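You operate a simulated robot arm through the tools that you are given. There is no shell and no other tool.

You are at the controls of a simulated robot arm. One attempt, no reset.

## Task
Clamp the green block in the work table's vise and fix the 10 KG pin in it.
Fine: jaw closed and lever locked first; the block's dial ends at LOCK; leave the other block alone.

Only the result counts: the job must be done as asked and must still hold three seconds after the hand-in. Knocking over, shifting, dropping, spilling or breaking anything else fails it.

## Robot
A 6-joint arm with a fingered hand, fixed in place. Base frame: the origin is on the floor under the middle of its stand, x ahead of it, y to its left, z up; the work surface is at about z = 0.86. Units: m, rad, N and s.
With the tool pointing down near the work surface it reaches from about 0.3 to 0.7 m from the base axis. Its first joint turns from -2.897 to 2.897 rad. Payload 4 kg.
The TCP is the grasp point between the finger pads, 0.022 m short of the fingertips. In the tool frame z runs along the fingers and y along their closing line. The gripper opens to 0.112 m; its body begins 0.06 m behind the TCP. The gripper is a hand of 4 fingers: y runs from the thumb to the fingers, the wrist lies at [0, 0, -0.218] in the tool frame.
Orientation is that of the tool frame in the base frame, as [roll, pitch, yaw] about the fixed x, y, z axes, in that order (R = Rz(yaw) Ry(pitch) Rx(roll)). With the fingers straight down and closing along the base's y, the tool's x points along the base's -x, its y along +y and its z along -z.

## Interface
- The arm moves only by the tool move_arm. Its argument "steps" is one flat list of numbers, 6 for each row, row after row: the shift along the tool's x, y, z in units of 200 mm (1.0 is 200 mm), then the turn, a rotation vector about the tool's x, y, z in units of 60 degrees (1.0 is 60 degrees). In form: [tx, ty, tz, rx, ry, rz, tx, ty, tz, rx, ry, rz, ...]. A call has 1 to 20 rows; each row is the pose to reach, as a shift and turn from the pose commanded when the call began, along the tool's axes at that moment. A call with a number of a shift or a turn outside -1 to 1 is refused whole. Rows are played at 5 a second. More than 0.05 m and 0.15 rad between two rows, and nothing of the call is played. A pose out of reach is approached as far as the arm can. The call stops where the force on the tool passes 40 N (or 10 N more than at its start, if that is more) or the arm is blocked; 0.2 s more then pass. In this call time passes only in rows, and 0.2 s behind the last. The reply holds the time, the measured pose of the TCP, the force on the tool along the base axes, the opening and the grip force, in the units named above and with some noise, with the torque about the TCP (base axes, N m) and any sound that the robot's microphone picked up, and new pictures: "pictures" is both (left out), scene, wrist or none.
- Cameras (640 x 400 px; columns grow to the right, rows downward): "scene" is fixed at [0.2188, 0.6514, 1.6313]; the picture's right is [-0.93, -0.36, 0.00], its down [-0.30, 0.77, -0.56] and it looks along [0.20, -0.52, -0.83] (base axes); focal length 343 px, centre (320, 200). "wrist" rides on the gripper at [0.069, 0.004, -0.083] in the tool frame; the picture's right is [-0.06, 1.00, 0.00], its down [-0.77, -0.05, -0.64] and it looks along [-0.64, -0.04, 0.77] (tool axes); focal length 243 px, centre (320, 200). There is no depth. A picture from a camera that has moved, and an enlarged one, comes with that camera's place and axes in the base frame and with its lens.
- set_fingers(finger1, finger2, finger3, thumb_bend): sets how far each is bent, from 0 (flat) to 1 (curled in); at 0.3 the hand is open as for a grip, at 0.7 the pads meet at the TCP. One left out holds its place. A second passes; each finger stops where it meets its share of the squeeze, and holds until it gets a number again. It is the only way to open and close the hand. It gives what a move gives, with no picture; readings hold the bend of each and the force on the fingers (four entries, about 0 where the hand has none), thumb and palm.
- inspect(camera, box): a new picture of the part [left, top, right, bottom] of that camera's present view, enlarged. The clock stands still meanwhile.
- close_job(): hands the job in; it is judged then, once.

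Nothing tells you positions but the pictures and the camera data. Unless the task says otherwise, let go and move clear before handing in.

The tools are called after "Call:" by a JSON object that holds its "fn" and its "kwargs". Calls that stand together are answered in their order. move_arm: Moves the arm, as the interface text tells. Its arguments: {"type":"object","properties":{"steps":{"type":"array","items":{"type":"number"}},"pictures":{"type":"string","enum":["both","scene","wrist","none"]}},"required":["steps"]} The other tools are called the same way: set_fingers (finger1, finger2, finger3, thumb_bend) moves the fingers one by one; inspect (camera, box) takes an enlarged picture of a part of a camera's view; close_job () hands the job in.

At the start:

```text
time_s: 0.0
eef_pos: [0.4301, 0.2042, 1.2262]
orientation: [3.141, 0.0, -3.141]
contact_force: [0.1, -0.2, 0.5]
ft_torque: [-0.01, -0.01, -0.01]
gripper_width: 0.112
grip_force: 0.1
shape: jaw
bend: [0.3, 0.3, 0.3, 0.3]
finger forces: [0.0, 0.0, 0.0, 0.0, 0.0, 0.1]
```

scene: 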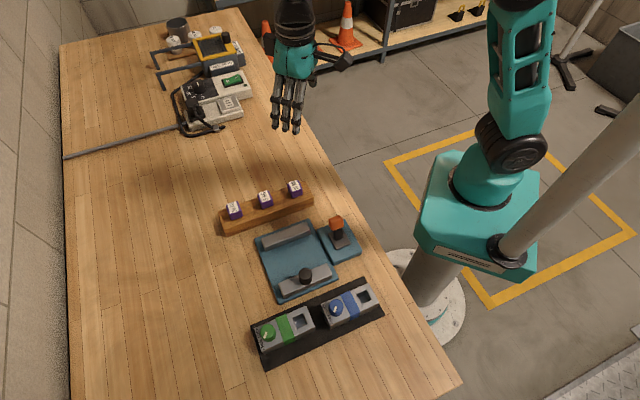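
wrist: 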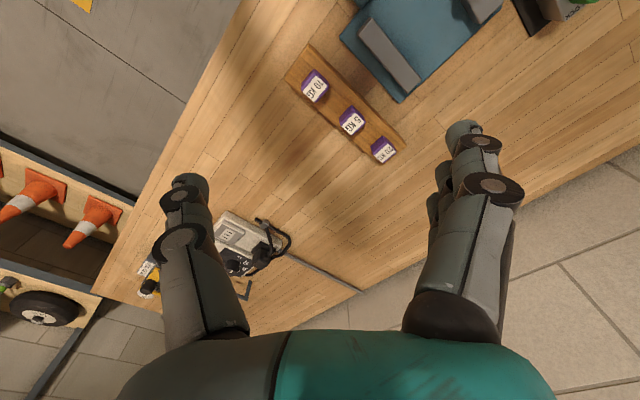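

I see a wooden table with a blue vise, a rack with three purple-capped pins (weights), and a black tray with a green block and a blue block. First I look closer at each of them.

Call:
{"fn": "inspect", "kwargs": {"camera": "scene", "box": [240, 210, 400, 310]}}

Call:
{"fn": "inspect", "kwargs": {"camera": "scene", "box": [240, 270, 400, 370]}}

Call:
{"fn": "inspect", "kwargs": {"camera": "scene", "box": [208, 170, 328, 245]}}

Call:
{"fn": "inspect", "kwargs": {"camera": "wrist", "box": [260, 0, 580, 200]}}

```text
4.00 times, centred on (320, 260) of scene
camera zoom: at [0.2188, 0.6514, 1.6313], right [-0.93, -0.36, 0.0], down [-0.3, 0.77, -0.56], along [0.2, -0.52, -0.83], focal length 1370 px, centre (320, -40)
```

zoom: 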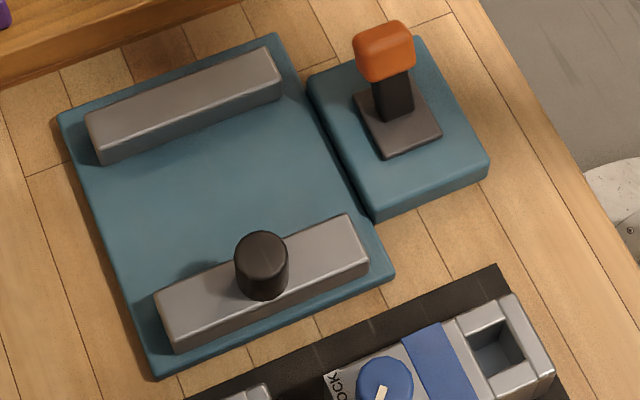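

```text
4.00 times, centred on (320, 320) of scene
camera zoom: at [0.2188, 0.6514, 1.6313], right [-0.93, -0.36, 0.0], down [-0.3, 0.77, -0.56], along [0.2, -0.52, -0.83], focal length 1370 px, centre (320, -280)
```

zoom: 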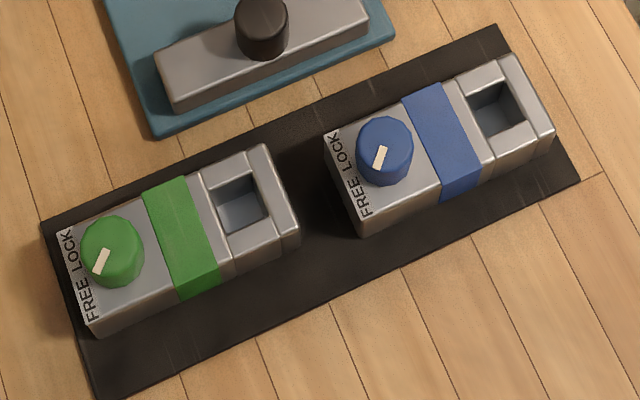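

```text
5.33 times, centred on (268, 208) of scene
camera zoom: at [0.2188, 0.6514, 1.6313], right [-0.93, -0.36, 0.0], down [-0.3, 0.77, -0.56], along [0.2, -0.52, -0.83], focal length 1827 px, centre (597, 160)
```

zoom: 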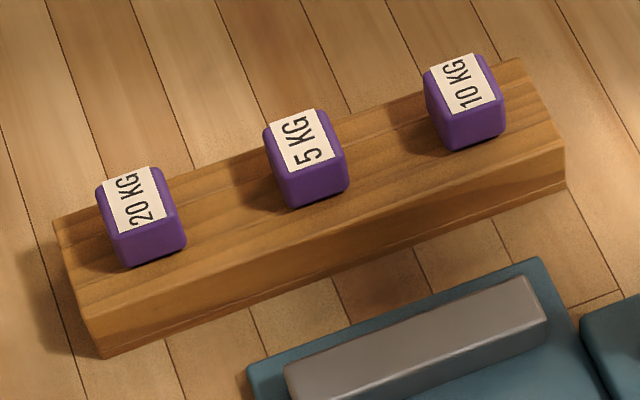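

```text
2.00 times, centred on (420, 100) of wrist
camera zoom: at [0.3614, 0.2078, 1.3074], right [0.06, 1.0, 0.0], down [0.77, -0.05, 0.64], along [0.64, -0.04, -0.77], focal length 485 px, centre (120, 400)
```

zoom: 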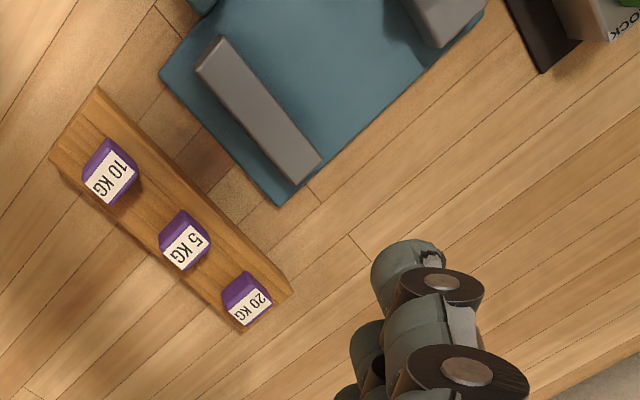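

The vise, rack and tray all appear to be rotated 45° to the base: the jaw direction runs along (0.71, 0.71), the green block is near (0.35, 0.515), the 10 KG pin is near (0.46, 0.195), and the vise is centred near (0.40, 0.355). I turn the hand by 45° and raise it over the area to get a better look.

Call:
{"fn": "move_arm", "kwargs": {"steps": [0.08, 0.08, 0, 0, 0, -0.107, 0.17, 0.17, 0, 0, 0, -0.214, 0.26, 0.26, 0, 0, 0, -0.321, 0.35, 0.35, 0, 0, 0, -0.428, 0.45, 0.45, 0, 0, 0, -0.535, 0.55, 0.55, 0, 0, 0, -0.642, 0.65, 0.63, 0, 0, 0, -0.75]}}

```text
time_s: 1.6
eef_pos: [0.3, 0.3292, 1.2232]
orientation: [-3.141, -0.001, -2.355]
contact_force: [0.2, 0.2, -0.2]
ft_torque: [0.01, -0.03, 0.01]
gripper_width: 0.1118
grip_force: 0.0
shape: jaw
bend: [0.3, 0.3, 0.3, 0.3]
finger forces: [0.1, 0.1, 0.0, 0.0, 0.0, 0.0]
camera wrist: at [0.2472, 0.2825, 1.3058], right [-0.66, 0.75, 0.0], down [0.57, 0.51, 0.64], along [0.48, 0.43, -0.77], focal length 243 px, centre (320, 200)
```

scene: 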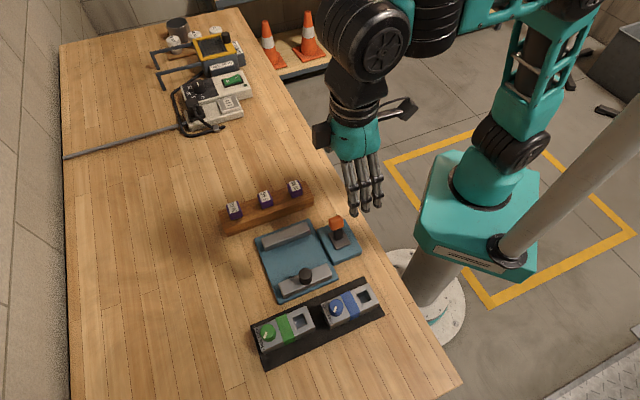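
wrist: 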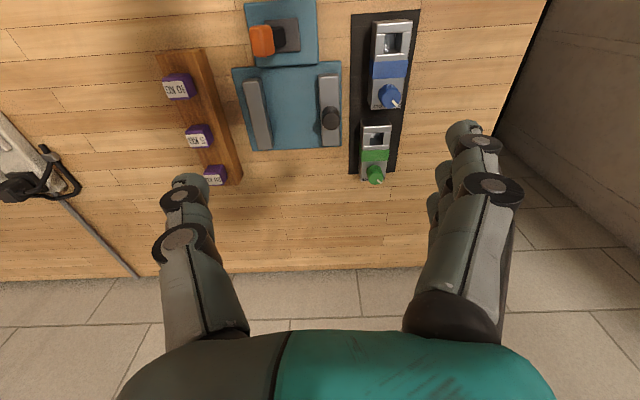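

The rotated view shows the rack, vise and tray all aligned with the hand. I zoom in on the details.

Call:
{"fn": "inspect", "kwargs": {"camera": "wrist", "box": [220, 0, 380, 100]}}

Call:
{"fn": "inspect", "kwargs": {"camera": "wrist", "box": [220, 60, 380, 160]}}

Call:
{"fn": "inspect", "kwargs": {"camera": "wrist", "box": [310, 100, 470, 200]}}

Call:
{"fn": "inspect", "kwargs": {"camera": "wrist", "box": [140, 50, 300, 150]}}

```text
4.00 times, centred on (300, 50) of wrist
camera zoom: at [0.2472, 0.2825, 1.3058], right [-0.66, 0.75, 0.0], down [0.57, 0.51, 0.64], along [0.48, 0.43, -0.77], focal length 970 px, centre (400, 800)
```

zoom: 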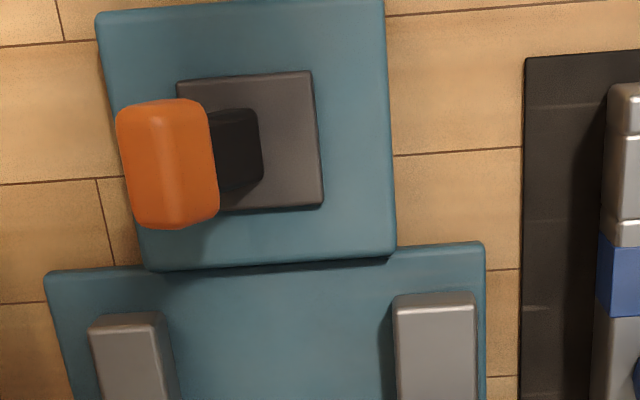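

```text
4.00 times, centred on (300, 110) of wrist
camera zoom: at [0.2472, 0.2825, 1.3058], right [-0.66, 0.75, 0.0], down [0.57, 0.51, 0.64], along [0.48, 0.43, -0.77], focal length 970 px, centre (400, 560)
```

zoom: 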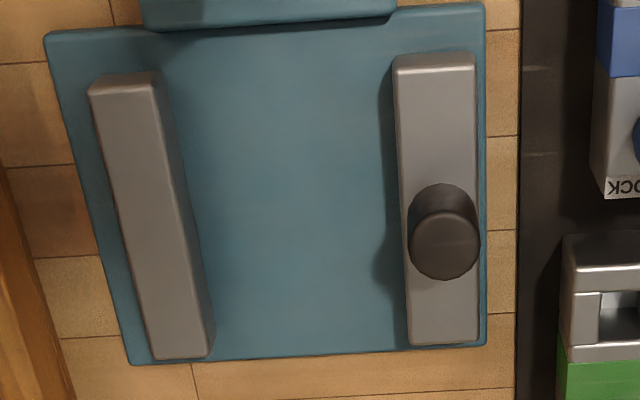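

```text
4.00 times, centred on (390, 150) of wrist
camera zoom: at [0.2472, 0.2825, 1.3058], right [-0.66, 0.75, 0.0], down [0.57, 0.51, 0.64], along [0.48, 0.43, -0.77], focal length 970 px, centre (40, 400)
```

zoom: 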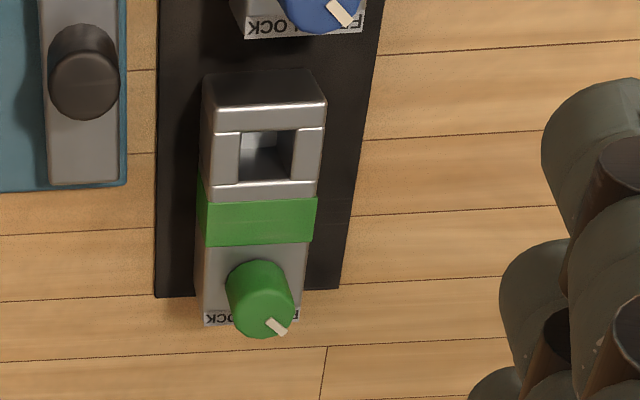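

```text
4.00 times, centred on (220, 100) of wrist
camera zoom: at [0.2472, 0.2825, 1.3058], right [-0.66, 0.75, 0.0], down [0.57, 0.51, 0.64], along [0.48, 0.43, -0.77], focal length 970 px, centre (720, 600)
```

zoom: 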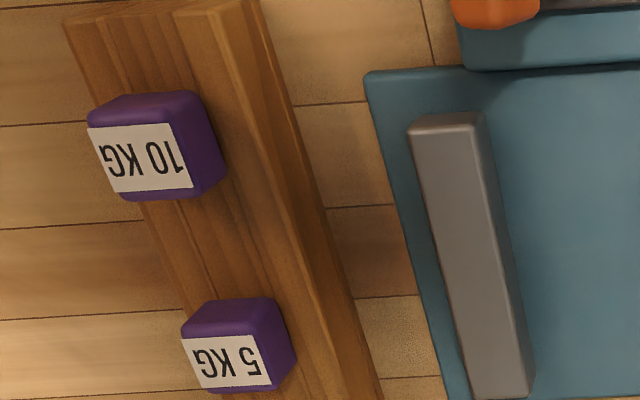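

I need precise heights, so I take tighter zooms from the fixed camera of the vise, the block and the lever.

Call:
{"fn": "inspect", "kwargs": {"camera": "scene", "box": [250, 215, 330, 265]}}

Call:
{"fn": "inspect", "kwargs": {"camera": "scene", "box": [265, 255, 345, 305]}}

Call:
{"fn": "inspect", "kwargs": {"camera": "scene", "box": [300, 205, 380, 255]}}

Call:
{"fn": "inspect", "kwargs": {"camera": "scene", "box": [245, 305, 325, 355]}}

Call:
{"fn": "inspect", "kwargs": {"camera": "scene", "box": [255, 170, 319, 210]}}

```text
8.00 times, centred on (290, 240) of scene
camera zoom: at [0.2188, 0.6514, 1.6313], right [-0.93, -0.36, 0.0], down [-0.3, 0.77, -0.56], along [0.2, -0.52, -0.83], focal length 2741 px, centre (560, -120)
```

zoom: 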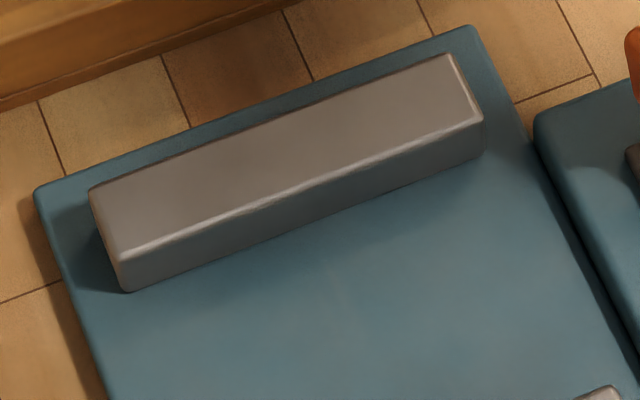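

```text
8.00 times, centred on (305, 280) of scene
camera zoom: at [0.2188, 0.6514, 1.6313], right [-0.93, -0.36, 0.0], down [-0.3, 0.77, -0.56], along [0.2, -0.52, -0.83], focal length 2741 px, centre (440, -440)
```

zoom: 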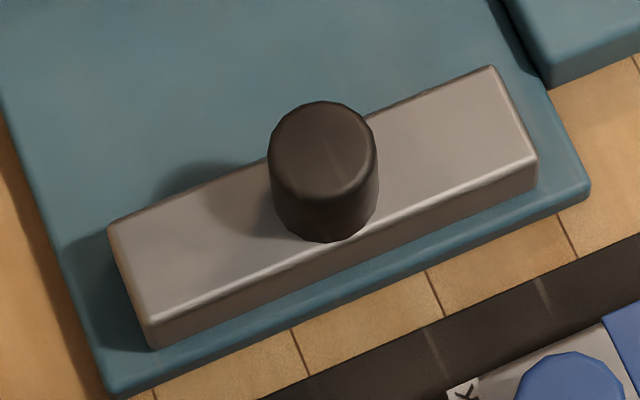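

```text
8.00 times, centred on (340, 230) of scene
camera zoom: at [0.2188, 0.6514, 1.6313], right [-0.93, -0.36, 0.0], down [-0.3, 0.77, -0.56], along [0.2, -0.52, -0.83], focal length 2741 px, centre (160, -40)
```

zoom: 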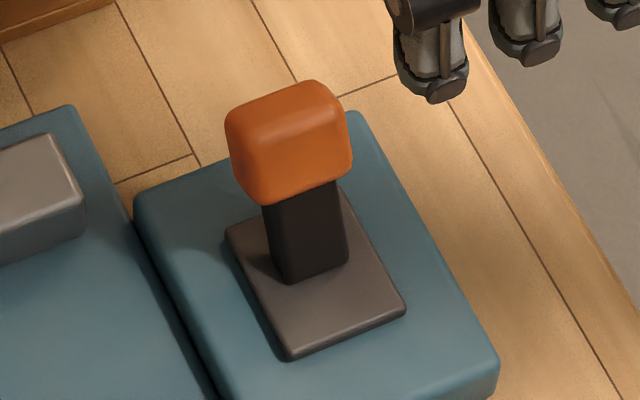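

```text
8.00 times, centred on (285, 330) of scene
camera zoom: at [0.2188, 0.6514, 1.6313], right [-0.93, -0.36, 0.0], down [-0.3, 0.77, -0.56], along [0.2, -0.52, -0.83], focal length 2741 px, centre (600, -840)
```

zoom: 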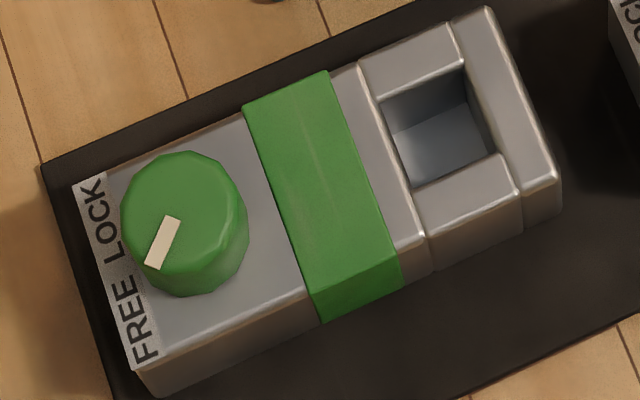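

```text
10.00 times, centred on (287, 190) of scene
camera zoom: at [0.2188, 0.6514, 1.6313], right [-0.93, -0.36, 0.0], down [-0.3, 0.77, -0.56], along [0.2, -0.52, -0.83], focal length 3426 px, centre (650, 300)
```

zoom: 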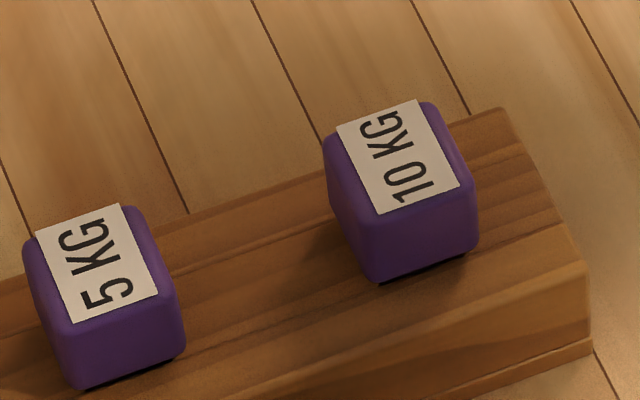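

The block measures roughly 0.115 × 0.048 × 0.04 m, and the jaw gap is about 0.09 m. Next I check the size of the fingers and the detail of the lever.

Call:
{"fn": "inspect", "kwargs": {"camera": "scene", "box": [310, 110, 438, 220]}}

Call:
{"fn": "inspect", "kwargs": {"camera": "wrist", "box": [340, 110, 420, 190]}}

Call:
{"fn": "inspect", "kwargs": {"camera": "wrist", "box": [230, 0, 330, 70]}}

Call:
{"fn": "inspect", "kwargs": {"camera": "scene", "box": [240, 320, 300, 370]}}

```text
3.64 times, centred on (374, 165) of scene
camera zoom: at [0.2188, 0.6514, 1.6313], right [-0.93, -0.36, 0.0], down [-0.3, 0.77, -0.56], along [0.2, -0.52, -0.83], focal length 1246 px, centre (124, 327)
```

zoom: 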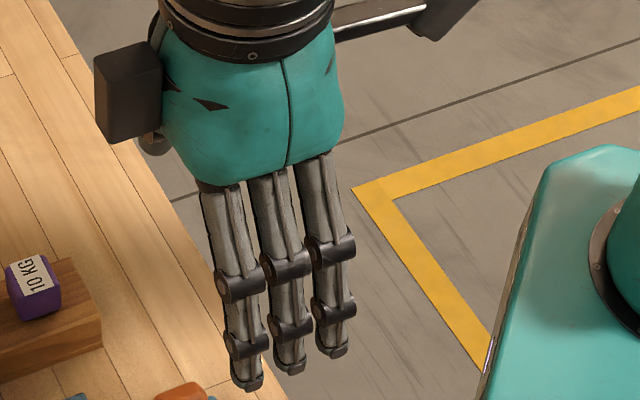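

```text
5.00 times, centred on (380, 150) of wrist
camera zoom: at [0.2472, 0.2825, 1.3058], right [-0.66, 0.75, 0.0], down [0.57, 0.51, 0.64], along [0.48, 0.43, -0.77], focal length 1213 px, centre (20, 450)
```

zoom: 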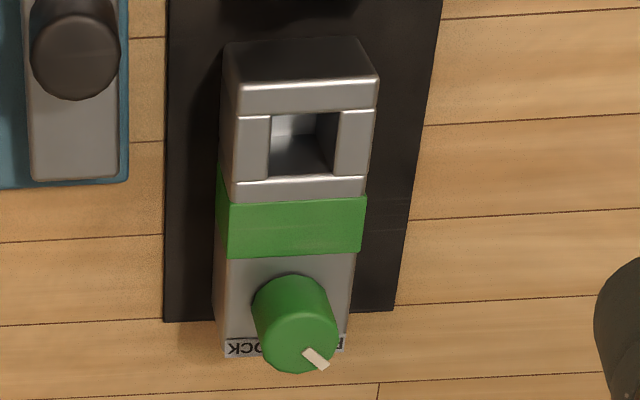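

```text
5.71 times, centred on (280, 35) of wrist
camera zoom: at [0.2472, 0.2825, 1.3058], right [-0.66, 0.75, 0.0], down [0.57, 0.51, 0.64], along [0.48, 0.43, -0.77], focal length 1386 px, centre (549, 1143)
```

zoom: 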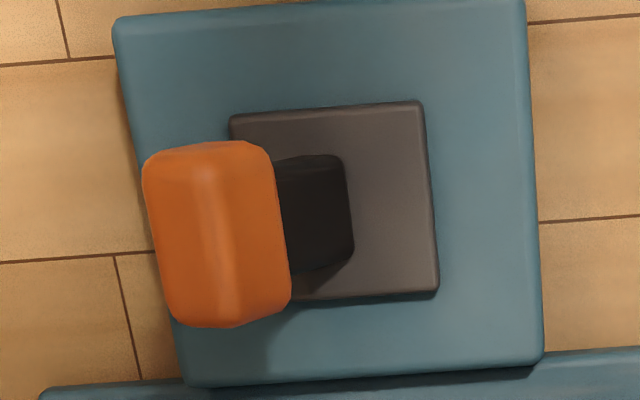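

```text
8.00 times, centred on (270, 345) of scene
camera zoom: at [0.2188, 0.6514, 1.6313], right [-0.93, -0.36, 0.0], down [-0.3, 0.77, -0.56], along [0.2, -0.52, -0.83], focal length 2741 px, centre (720, -960)
```

zoom: 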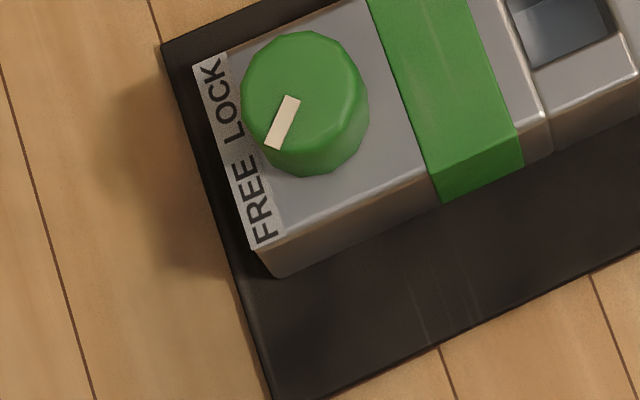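

Block corners triangulate to centre (0.350, 0.513) with its top at z≈0.897. The vise is centred at u≈0.529 along (0.71, 0.71), with a jaw gap of about 0.094. I move the hand over the green block, still high, to check alignment.

Call:
{"fn": "move_arm", "kwargs": {"steps": [-0.1036, 0.0593, 0.108, 0, 0, 0, -0.2072, 0.1186, 0.216, 0, 0, 0, -0.3108, 0.1779, 0.324, 0, 0, 0, -0.4144, 0.2372, 0.432, 0, 0, 0, -0.518, 0.2965, 0.54, 0, 0, 0, -0.6216, 0.3558, 0.648, 0, 0, 0, -0.7252, 0.4151, 0.756, 0, 0, 0, -0.829, 0.474, 0.866, 0, 0, 0]}}

```text
time_s: 3.4
eef_pos: [0.3528, 0.5127, 1.0524]
orientation: [3.139, 0.002, -2.356]
contact_force: [0.1, -0.6, 0.4]
ft_torque: [-0.04, 0.02, -0.04]
gripper_width: 0.1119
grip_force: 0.1
shape: jaw
bend: [0.3, 0.3, 0.3, 0.3]
finger forces: [0.0, 0.1, 0.0, 0.0, 0.0, 0.0]
camera wrist: at [0.3004, 0.4658, 1.1347], right [-0.66, 0.75, 0.0], down [0.58, 0.51, 0.64], along [0.48, 0.43, -0.77], focal length 243 px, centre (320, 200)
```

scene: 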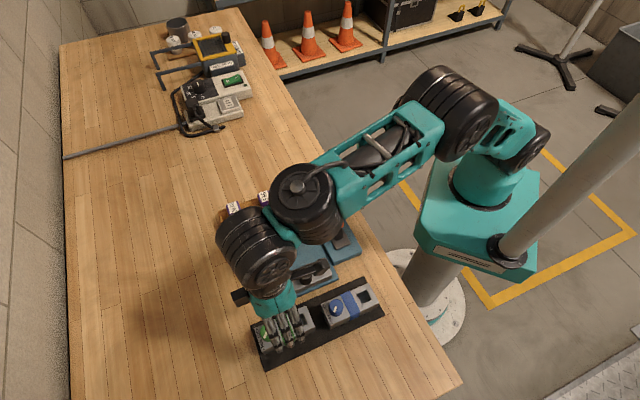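
wrist: 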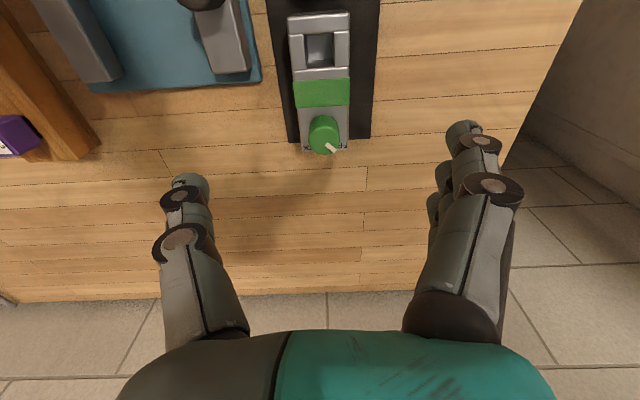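

The tool axis should hit the block top near pixel (320, 94), and the green band is right there. I zoom in to check centring and rotation.

Call:
{"fn": "inspect", "kwargs": {"camera": "wrist", "box": [240, 0, 400, 160]}}

Call:
{"fn": "inspect", "kwargs": {"camera": "scene", "box": [230, 270, 330, 370]}}

```text
2.50 times, centred on (320, 80) of wrist
camera zoom: at [0.3004, 0.4658, 1.1347], right [-0.66, 0.75, 0.0], down [0.58, 0.51, 0.64], along [0.48, 0.43, -0.77], focal length 606 px, centre (320, 500)
```

zoom: 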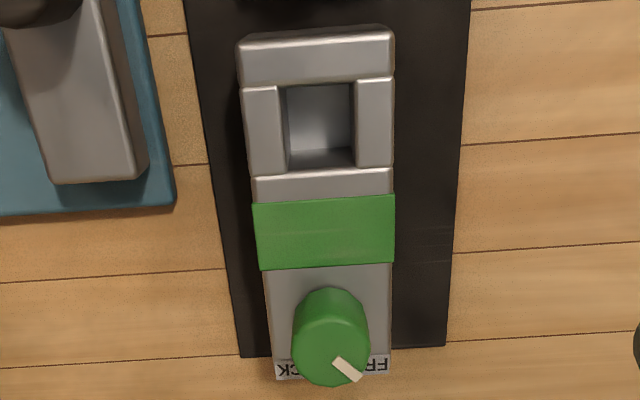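

```text
4.00 times, centred on (280, 320) of scene
camera zoom: at [0.2188, 0.6514, 1.6313], right [-0.93, -0.36, 0.0], down [-0.3, 0.77, -0.56], along [0.2, -0.52, -0.83], focal length 1370 px, centre (480, -280)
```

zoom: 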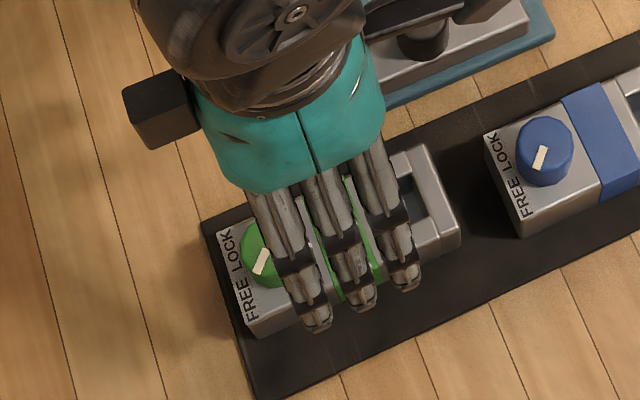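

The block is aligned with the hand to within about 0.5° and offset by about 2 mm. I narrow the hand slightly so the thumb stays clear of the vise plate, then descend.

Call:
{"fn": "set_fingers", "kwargs": {"finger1": 0.42, "finger2": 0.42, "finger3": 0.42, "thumb_bend": 0.42}}

Call:
{"fn": "move_arm", "kwargs": {"steps": [0, 0.011, 0.1, 0, 0, 0, 0, 0.011, 0.2, 0, 0, 0, 0, 0.011, 0.3, 0, 0, 0, 0, 0.011, 0.4, 0, 0, 0, 0, 0.011, 0.5, 0, 0, 0]}}

```text
time_s: 4.4
eef_pos: [0.3528, 0.5128, 1.0537]
orientation: [-3.141, 0.001, -2.357]
contact_force: [-0.7, 0.2, 0.6]
ft_torque: [-0.02, -0.01, -0.03]
gripper_width: 0.0805
grip_force: 0.2
shape: fingers
bend: [0.42, 0.42, 0.42, 0.42]
finger forces: [0.0, 0.0, 0.0, 0.0, 0.1, 0.0]
```

```text
time_s: 5.6
eef_pos: [0.3473, 0.5133, 0.9521]
orientation: [-3.141, 0.0, -2.357]
contact_force: [0.2, -0.4, 1.5]
ft_torque: [-0.01, 0.0, -0.02]
gripper_width: 0.0808
grip_force: 0.1
shape: fingers
bend: [0.42, 0.42, 0.42, 0.42]
finger forces: [0.0, 0.1, 0.0, 0.0, 0.0, 0.0]
camera wrist: at [0.2962, 0.467, 1.034], right [-0.66, 0.75, 0.0], down [0.58, 0.51, 0.64], along [0.48, 0.42, -0.77], focal length 243 px, centre (320, 200)
```

scene: 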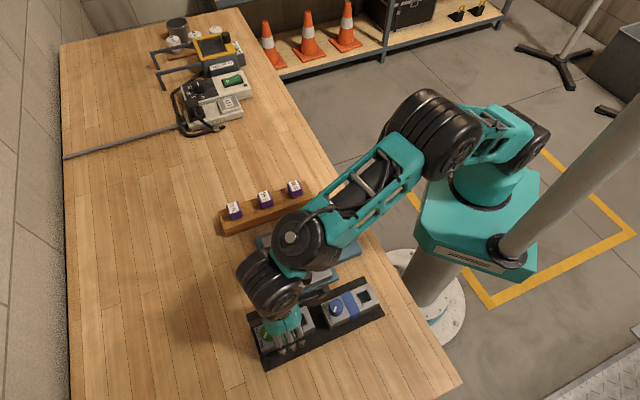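
wrist: 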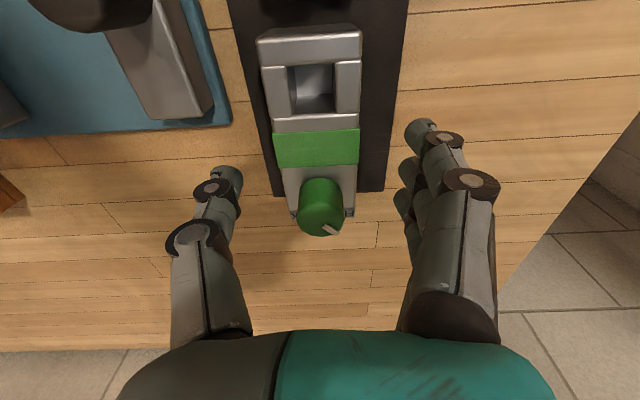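

Aligned: the block centre is about 2 px from the tool axis. I continue down so the fingertips straddle the block.

Call:
{"fn": "move_arm", "kwargs": {"steps": [0, 0, 0.06, 0, 0, 0, 0, 0, 0.12, 0, 0, 0, 0, 0, 0.18, 0, 0, 0, 0, 0, 0.24, 0, 0, 0, 0, 0, 0.29, 0, 0, 0]}}

Call:
{"fn": "inspect", "kwargs": {"camera": "scene", "box": [230, 270, 330, 370]}}

```text
time_s: 6.8
eef_pos: [0.3494, 0.5153, 0.8945]
orientation: [3.141, -0.003, -2.356]
contact_force: [1.1, 0.4, -0.3]
ft_torque: [-0.02, -0.01, -0.01]
gripper_width: 0.0809
grip_force: 0.0
shape: fingers
bend: [0.42, 0.42, 0.42, 0.42]
finger forces: [0.0, 0.0, 0.0, 0.0, 0.0, 0.1]
camera wrist: at [0.297, 0.4689, 0.9765], right [-0.66, 0.75, 0.0], down [0.58, 0.51, 0.64], along [0.48, 0.42, -0.77], focal length 243 px, centre (320, 200)
```

scene: 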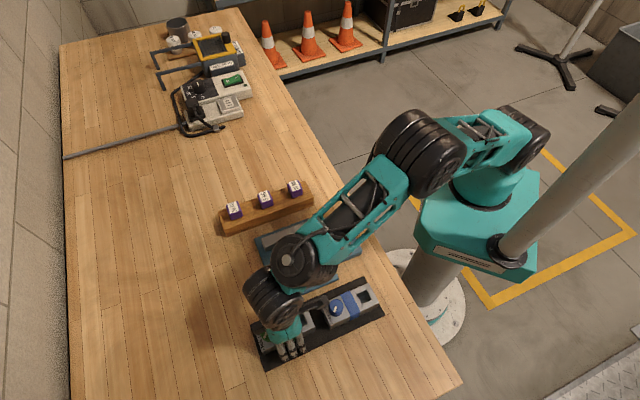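
wrist: 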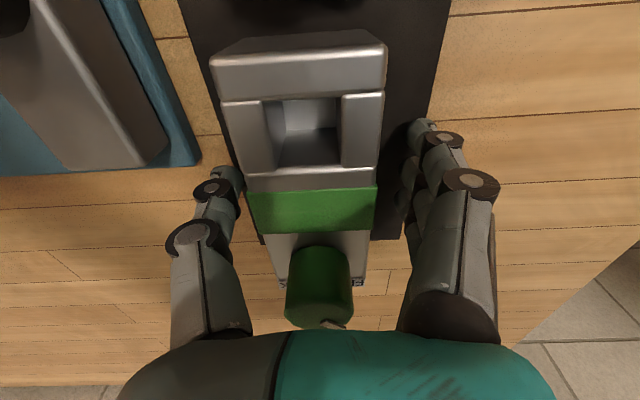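

```text
4.00 times, centred on (280, 320) of scene
camera zoom: at [0.2188, 0.6514, 1.6313], right [-0.93, -0.36, 0.0], down [-0.3, 0.77, -0.56], along [0.2, -0.52, -0.83], focal length 1370 px, centre (480, -280)
```

zoom: 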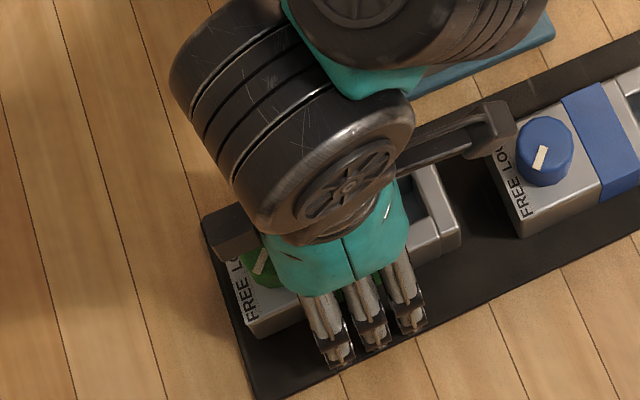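

The block centre is about 3 mm to the thumb side at grip height, so I correct that and close the fingers on it.

Call:
{"fn": "move_arm", "kwargs": {"steps": [0, -0.008, 0, 0, 0, 0, 0, -0.016, 0, 0, 0, 0], "pictures": "none"}}

Call:
{"fn": "set_fingers", "kwargs": {"finger1": 0.62, "finger2": 0.62, "finger3": 0.62, "thumb_bend": 0.62}}

Call:
{"fn": "inspect", "kwargs": {"camera": "wrist", "box": [160, 0, 480, 400]}}

```text
time_s: 7.4
eef_pos: [0.3503, 0.5132, 0.8942]
orientation: [-3.14, 0.0, -2.357]
contact_force: [0.5, -0.7, -0.1]
ft_torque: [0.01, -0.03, -0.01]
gripper_width: 0.081
grip_force: 0.1
shape: fingers
bend: [0.42, 0.42, 0.42, 0.42]
finger forces: [0.0, 0.0, 0.0, 0.0, 0.0, 0.1]
```

```text
time_s: 8.4
eef_pos: [0.3516, 0.5143, 0.8945]
orientation: [-3.141, -0.001, -2.357]
contact_force: [-0.2, 0.3, 0.7]
ft_torque: [0.0, 0.03, 0.03]
gripper_width: 0.0485
grip_force: 11.7
shape: fingers
bend: [0.55, 0.55, 0.55, 0.56]
finger forces: [4.0, 4.0, 3.9, 0.1, 10.9, 0.0]
```

```text
1.00 times, centred on (320, 200) of wrist (not enlarged: the box is as wide or as high as the picture)
camera zoom: at [0.2991, 0.467, 0.9764], right [-0.66, 0.75, 0.0], down [0.58, 0.51, 0.64], along [0.48, 0.42, -0.77], focal length 243 px, centre (320, 200)
```

zoom: 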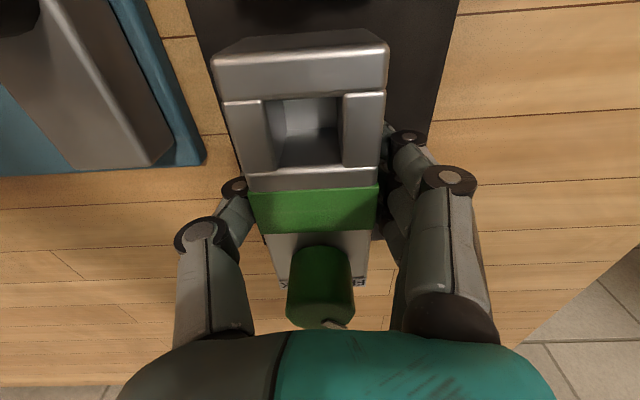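

The block is gripped at width 0.0485 m with 11.7 N. I lift it gently and check.

Call:
{"fn": "move_arm", "kwargs": {"steps": [0, 0, -0.03, 0, 0, 0, 0, 0, -0.08, 0, 0, 0, 0, 0, -0.15, 0, 0, 0, 0, 0, -0.24, 0, 0, 0, 0, 0, -0.34, 0, 0, 0]}}

```text
time_s: 9.6
eef_pos: [0.3499, 0.5155, 0.9632]
orientation: [-3.141, 0.001, -2.356]
contact_force: [0.6, -0.1, -5.1]
ft_torque: [-0.01, 0.0, 0.0]
gripper_width: 0.0482
grip_force: 11.9
shape: fingers
bend: [0.55, 0.55, 0.55, 0.56]
finger forces: [3.8, 3.8, 3.8, 0.0, 11.5, 0.0]
camera wrist: at [0.2991, 0.4684, 1.0447], right [-0.66, 0.75, 0.0], down [0.58, 0.51, 0.64], along [0.48, 0.42, -0.77], focal length 243 px, centre (320, 200)
```

scene: 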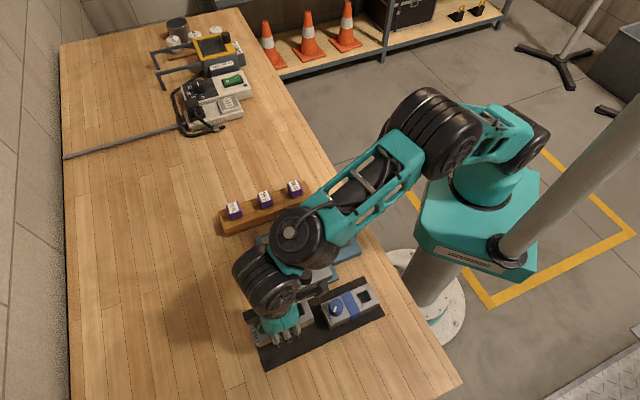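
wrist: 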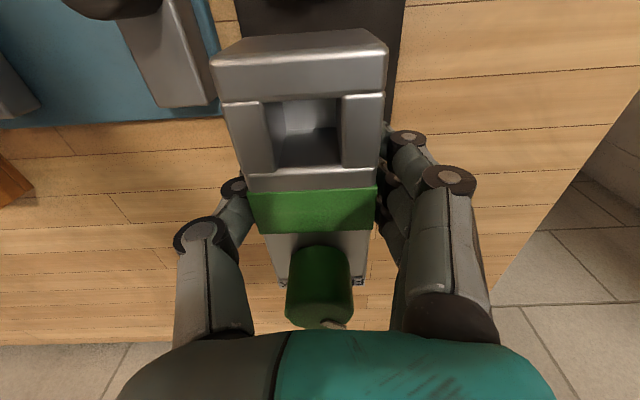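

The block is up and weighs about 0.5 kg, with no swing torque. I carry it at a safe height over the jaw gap.

Call:
{"fn": "move_arm", "kwargs": {"steps": [0, 0, -0.1, 0, 0, 0, 0.03, -0.05, -0.1, 0, 0, 0, 0.08, -0.14, -0.1, 0, 0, 0, 0.14, -0.25, -0.1, 0, 0, 0, 0.2, -0.36, -0.1, 0, 0, 0, 0.26, -0.47, -0.1, 0, 0, 0, 0.32, -0.57, -0.1, 0, 0, 0, 0.37, -0.66, -0.1, 0, 0, 0, 0.4, -0.715, -0.1, 0, 0, 0, 0.4145, -0.7385, -0.1, 0, 0, 0]}}

Call:
{"fn": "inspect", "kwargs": {"camera": "wrist", "box": [120, 0, 440, 200]}}

Call:
{"fn": "inspect", "kwargs": {"camera": "scene", "box": [230, 200, 390, 300]}}

```text
time_s: 11.8
eef_pos: [0.3968, 0.3501, 0.9838]
orientation: [-3.142, -0.002, -2.355]
contact_force: [1.1, 0.1, -5.7]
ft_torque: [0.01, 0.02, 0.02]
gripper_width: 0.0482
grip_force: 12.1
shape: fingers
bend: [0.55, 0.55, 0.55, 0.56]
finger forces: [3.8, 3.9, 3.7, 0.1, 11.3, 0.1]
camera wrist: at [0.3449, 0.3025, 1.065], right [-0.66, 0.75, 0.0], down [0.58, 0.51, 0.64], along [0.48, 0.42, -0.77], focal length 243 px, centre (320, 200)
```

scene: 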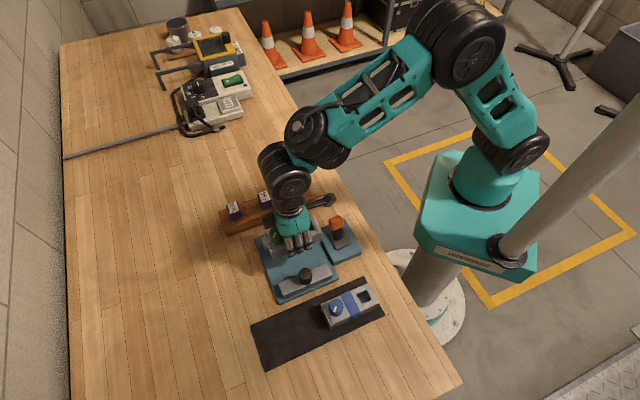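
wrist: 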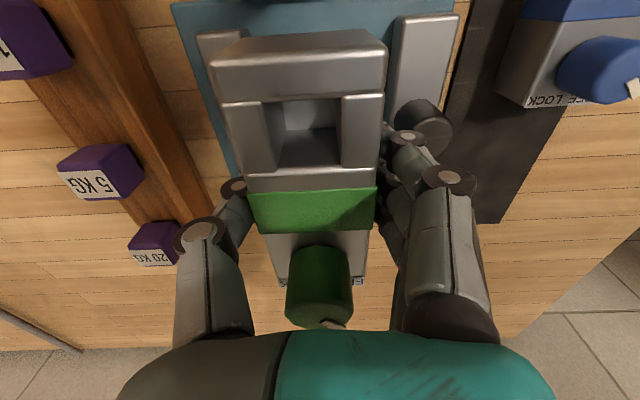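

```text
2.00 times, centred on (280, 100) of wrist
camera zoom: at [0.3449, 0.3025, 1.065], right [-0.66, 0.75, 0.0], down [0.58, 0.51, 0.64], along [0.48, 0.42, -0.77], focal length 485 px, centre (400, 400)
```

zoom: 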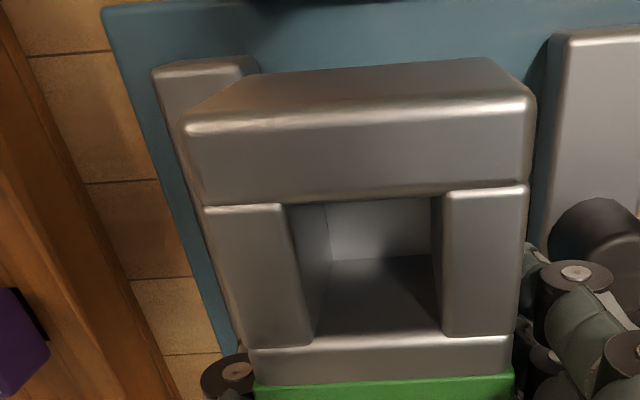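

```text
4.00 times, centred on (310, 250) of scene
camera zoom: at [0.2188, 0.6514, 1.6313], right [-0.93, -0.36, 0.0], down [-0.3, 0.77, -0.56], along [0.2, -0.52, -0.83], focal length 1370 px, centre (360, 0)
```

zoom: 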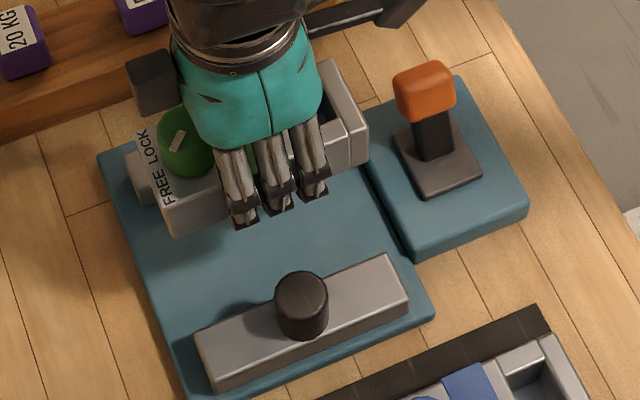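

I'm about 5 mm toward the fixed jaw side relative to the gap centre, so I correct that while lowering most of the way.

Call:
{"fn": "move_arm", "kwargs": {"steps": [-0.005, 0.012, 0.03, 0, 0, 0, -0.01, 0.024, 0.08, 0, 0, 0, -0.01, 0.024, 0.14, 0, 0, 0, -0.01, 0.024, 0.2, 0, 0, 0, -0.01, 0.024, 0.25, 0, 0, 0, -0.01, 0.024, 0.28, 0, 0, 0]}}

Call:
{"fn": "inspect", "kwargs": {"camera": "scene", "box": [240, 210, 370, 300]}}

Call:
{"fn": "inspect", "kwargs": {"camera": "wrist", "box": [160, 0, 480, 240]}}

```text
time_s: 13.2
eef_pos: [0.3941, 0.3567, 0.9254]
orientation: [-3.14, 0.001, -2.356]
contact_force: [0.8, -0.6, -4.4]
ft_torque: [-0.01, -0.01, 0.01]
gripper_width: 0.0483
grip_force: 11.4
shape: fingers
bend: [0.55, 0.55, 0.55, 0.56]
finger forces: [3.9, 3.8, 3.7, 0.1, 11.2, 0.0]
camera wrist: at [0.3427, 0.3099, 1.0074], right [-0.66, 0.75, 0.0], down [0.58, 0.51, 0.64], along [0.48, 0.42, -0.77], focal length 243 px, centre (320, 200)
```

scene: 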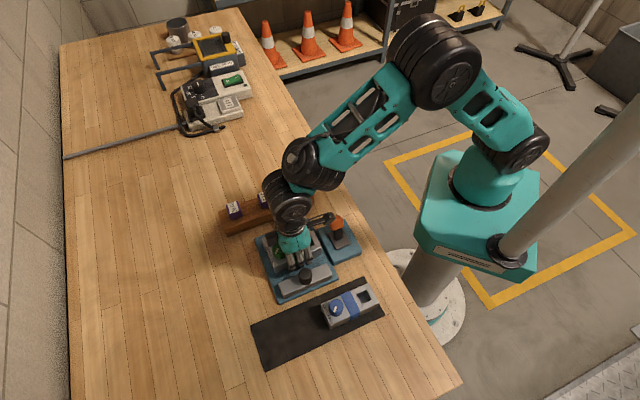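
wrist: 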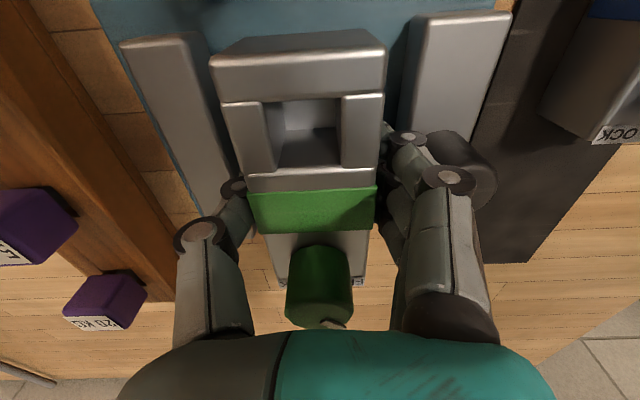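

```text
4.44 times, centred on (305, 255) of scene
camera zoom: at [0.2188, 0.6514, 1.6313], right [-0.93, -0.36, 0.0], down [-0.3, 0.77, -0.56], along [0.2, -0.52, -0.83], focal length 1522 px, centre (387, -44)
```

zoom: 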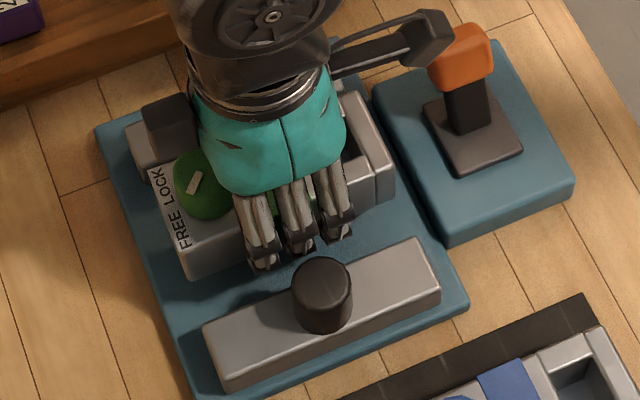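

```text
1.67 times, centred on (320, 120) of wrist
camera zoom: at [0.3427, 0.3099, 1.0074], right [-0.66, 0.75, 0.0], down [0.58, 0.51, 0.64], along [0.48, 0.42, -0.77], focal length 404 px, centre (320, 333)
```

zoom: 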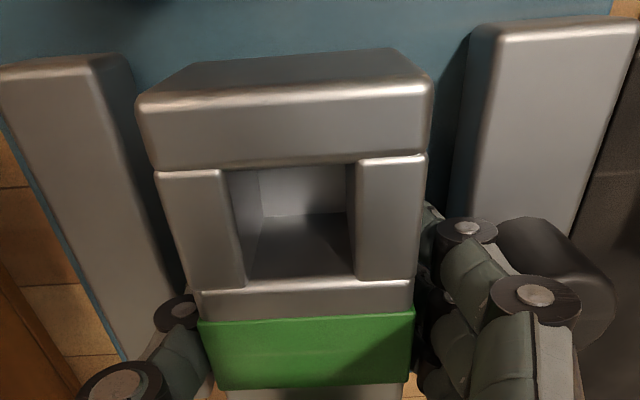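

The block is between the jaws with clearance on both sides and its bottom at about z≈0.894. I lower it in small steps, watching the force for contact with the plate.

Call:
{"fn": "move_arm", "kwargs": {"steps": [0, -0.005, 0.02, 0, 0, 0, 0, -0.01, 0.04, 0, 0, 0, 0, -0.01, 0.06, 0, 0, 0], "pictures": "none"}}

Call:
{"fn": "move_arm", "kwargs": {"steps": [0, 0, 0.01, 0, 0, 0, 0, 0, 0.02, 0, 0, 0], "pictures": "none"}}

```text
time_s: 14.0
eef_pos: [0.3955, 0.355, 0.9136]
orientation: [3.141, 0.001, -2.357]
contact_force: [0.3, 0.0, -4.1]
ft_torque: [0.02, 0.04, -0.01]
gripper_width: 0.0483
grip_force: 11.3
shape: fingers
bend: [0.55, 0.55, 0.55, 0.56]
finger forces: [4.0, 3.8, 3.7, 0.1, 11.3, 0.1]
```

```text
time_s: 14.6
eef_pos: [0.3959, 0.3547, 0.9098]
orientation: [3.142, 0.0, -2.356]
contact_force: [1.1, 0.0, -3.9]
ft_torque: [-0.01, 0.05, 0.02]
gripper_width: 0.0485
grip_force: 11.5
shape: fingers
bend: [0.55, 0.55, 0.55, 0.56]
finger forces: [3.9, 3.8, 3.6, 0.0, 11.3, 0.0]
```

Call:
{"fn": "inspect", "kwargs": {"camera": "scene", "box": [250, 225, 330, 285]}}

Call:
{"fn": "move_arm", "kwargs": {"steps": [0, 0, 0.01, 0, 0, 0, 0, 0, 0.02, 0, 0, 0], "pictures": "none"}}

```text
6.67 times, centred on (290, 255) of scene
camera zoom: at [0.2188, 0.6514, 1.6313], right [-0.93, -0.36, 0.0], down [-0.3, 0.77, -0.56], along [0.2, -0.52, -0.83], focal length 2284 px, centre (520, -167)
```

zoom: 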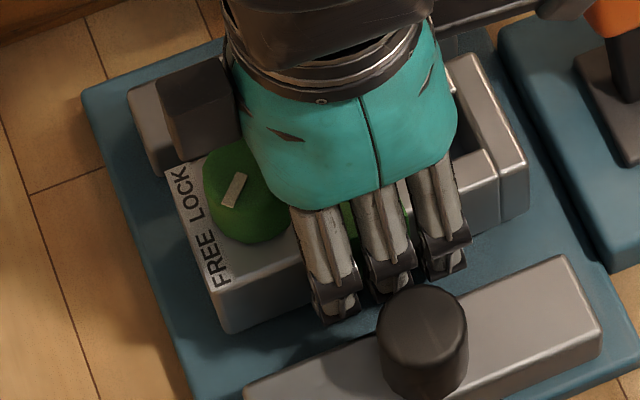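

```text
time_s: 15.2
eef_pos: [0.3973, 0.3546, 0.9053]
orientation: [-3.141, -0.001, -2.355]
contact_force: [-0.8, -1.0, -3.7]
ft_torque: [-0.01, 0.04, 0.0]
gripper_width: 0.0485
grip_force: 11.3
shape: fingers
bend: [0.55, 0.55, 0.55, 0.56]
finger forces: [4.0, 3.8, 3.7, 0.0, 11.3, 0.0]
```

Call:
{"fn": "move_arm", "kwargs": {"steps": [0, 0, 0.007, 0, 0, 0, 0, 0, 0.014, 0, 0, 0], "pictures": "none"}}

Call:
{"fn": "inspect", "kwargs": {"camera": "scene", "box": [250, 225, 330, 285]}}

```text
time_s: 15.8
eef_pos: [0.397, 0.3539, 0.9036]
orientation: [3.14, -0.001, -2.357]
contact_force: [0.3, -0.4, -4.6]
ft_torque: [0.01, -0.03, -0.03]
gripper_width: 0.0482
grip_force: 11.6
shape: fingers
bend: [0.55, 0.55, 0.55, 0.56]
finger forces: [3.9, 3.8, 3.7, 0.0, 11.3, 0.1]
```

```text
6.67 times, centred on (290, 255) of scene
camera zoom: at [0.2188, 0.6514, 1.6313], right [-0.93, -0.36, 0.0], down [-0.3, 0.77, -0.56], along [0.2, -0.52, -0.83], focal length 2284 px, centre (520, -167)
```

zoom: 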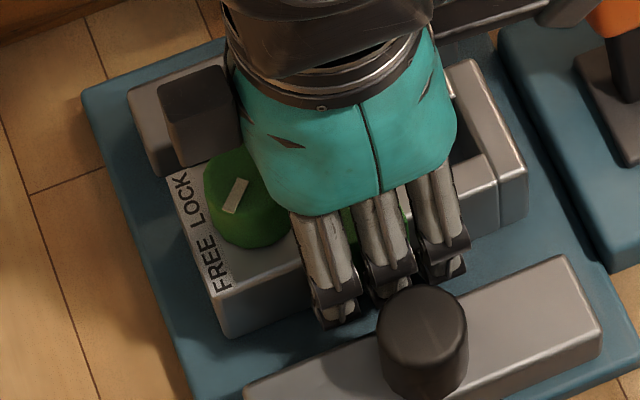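

Call:
{"fn": "move_arm", "kwargs": {"steps": [0, 0, 0.007, 0, 0, 0, 0, 0, 0.014, 0, 0, 0], "pictures": "none"}}

Call:
{"fn": "move_arm", "kwargs": {"steps": [0, 0, 0.007, 0, 0, 0, 0, 0, 0.01, 0, 0, 0], "pictures": "none"}}

```text
time_s: 16.4
eef_pos: [0.3963, 0.3545, 0.9014]
orientation: [3.141, 0.002, -2.356]
contact_force: [-0.3, -0.4, 7.0]
ft_torque: [-0.02, 0.02, 0.01]
gripper_width: 0.0482
grip_force: 11.9
shape: fingers
bend: [0.56, 0.56, 0.56, 0.57]
finger forces: [4.1, 4.1, 4.0, 0.0, 12.0, 0.1]
```

```text
time_s: 17.0
eef_pos: [0.3958, 0.3543, 0.8993]
orientation: [3.141, 0.001, -2.355]
contact_force: [-2.8, -2.6, 19.4]
ft_torque: [-0.03, -0.01, 0.02]
gripper_width: 0.0481
grip_force: 13.6
shape: fingers
bend: [0.58, 0.58, 0.57, 0.57]
finger forces: [4.2, 4.3, 4.4, 0.1, 13.2, 0.0]
```

The block touched the plate at TCP z≈0.9015. I back off the over-press, then open the fingers only slightly to release.

Call:
{"fn": "move_arm", "kwargs": {"steps": [0, 0, -0.011, 0, 0, 0], "pictures": "none"}}

Call:
{"fn": "set_fingers", "kwargs": {"finger1": 0.52, "finger2": 0.52, "finger3": 0.52, "thumb_bend": 0.52}}

Call:
{"fn": "inspect", "kwargs": {"camera": "scene", "box": [250, 225, 330, 285]}}

Call:
{"fn": "inspect", "kwargs": {"camera": "wrist", "box": [160, 0, 480, 240]}}

```text
time_s: 17.4
eef_pos: [0.3956, 0.354, 0.8995]
orientation: [-3.14, 0.0, -2.356]
contact_force: [2.5, 2.3, 6.0]
ft_torque: [0.09, -0.01, 0.02]
gripper_width: 0.0481
grip_force: 13.3
shape: fingers
bend: [0.58, 0.57, 0.57, 0.57]
finger forces: [4.3, 4.1, 4.2, 0.0, 13.0, 0.1]
```

```text
time_s: 18.4
eef_pos: [0.3971, 0.3549, 0.9012]
orientation: [-3.141, 0.001, -2.355]
contact_force: [-0.8, -0.8, -1.3]
ft_torque: [-0.02, 0.02, -0.02]
gripper_width: 0.0537
grip_force: 1.0
shape: fingers
bend: [0.52, 0.52, 0.52, 0.52]
finger forces: [0.0, 0.0, 0.0, 0.1, 1.2, 0.0]
```

```text
6.67 times, centred on (290, 255) of scene
camera zoom: at [0.2188, 0.6514, 1.6313], right [-0.93, -0.36, 0.0], down [-0.3, 0.77, -0.56], along [0.2, -0.52, -0.83], focal length 2284 px, centre (520, -167)
```

zoom: 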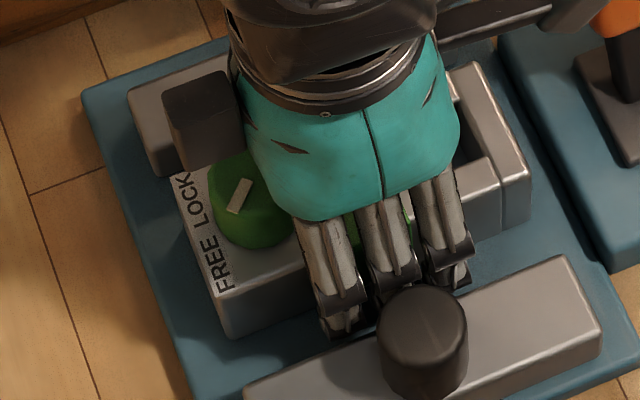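

```text
1.67 times, centred on (320, 120) of wrist
camera zoom: at [0.3439, 0.3079, 0.9826], right [-0.66, 0.75, 0.0], down [0.58, 0.51, 0.64], along [0.48, 0.42, -0.77], focal length 404 px, centre (320, 333)
```

zoom: 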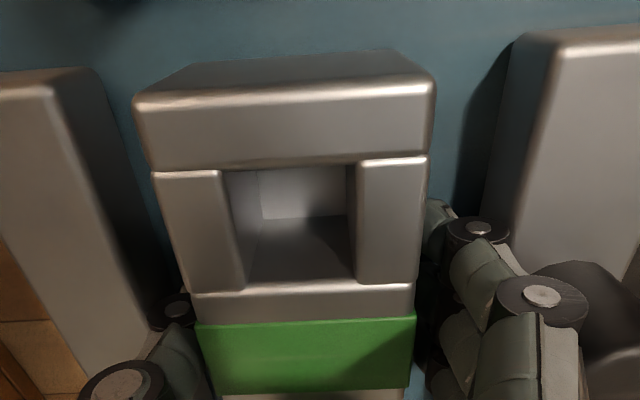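

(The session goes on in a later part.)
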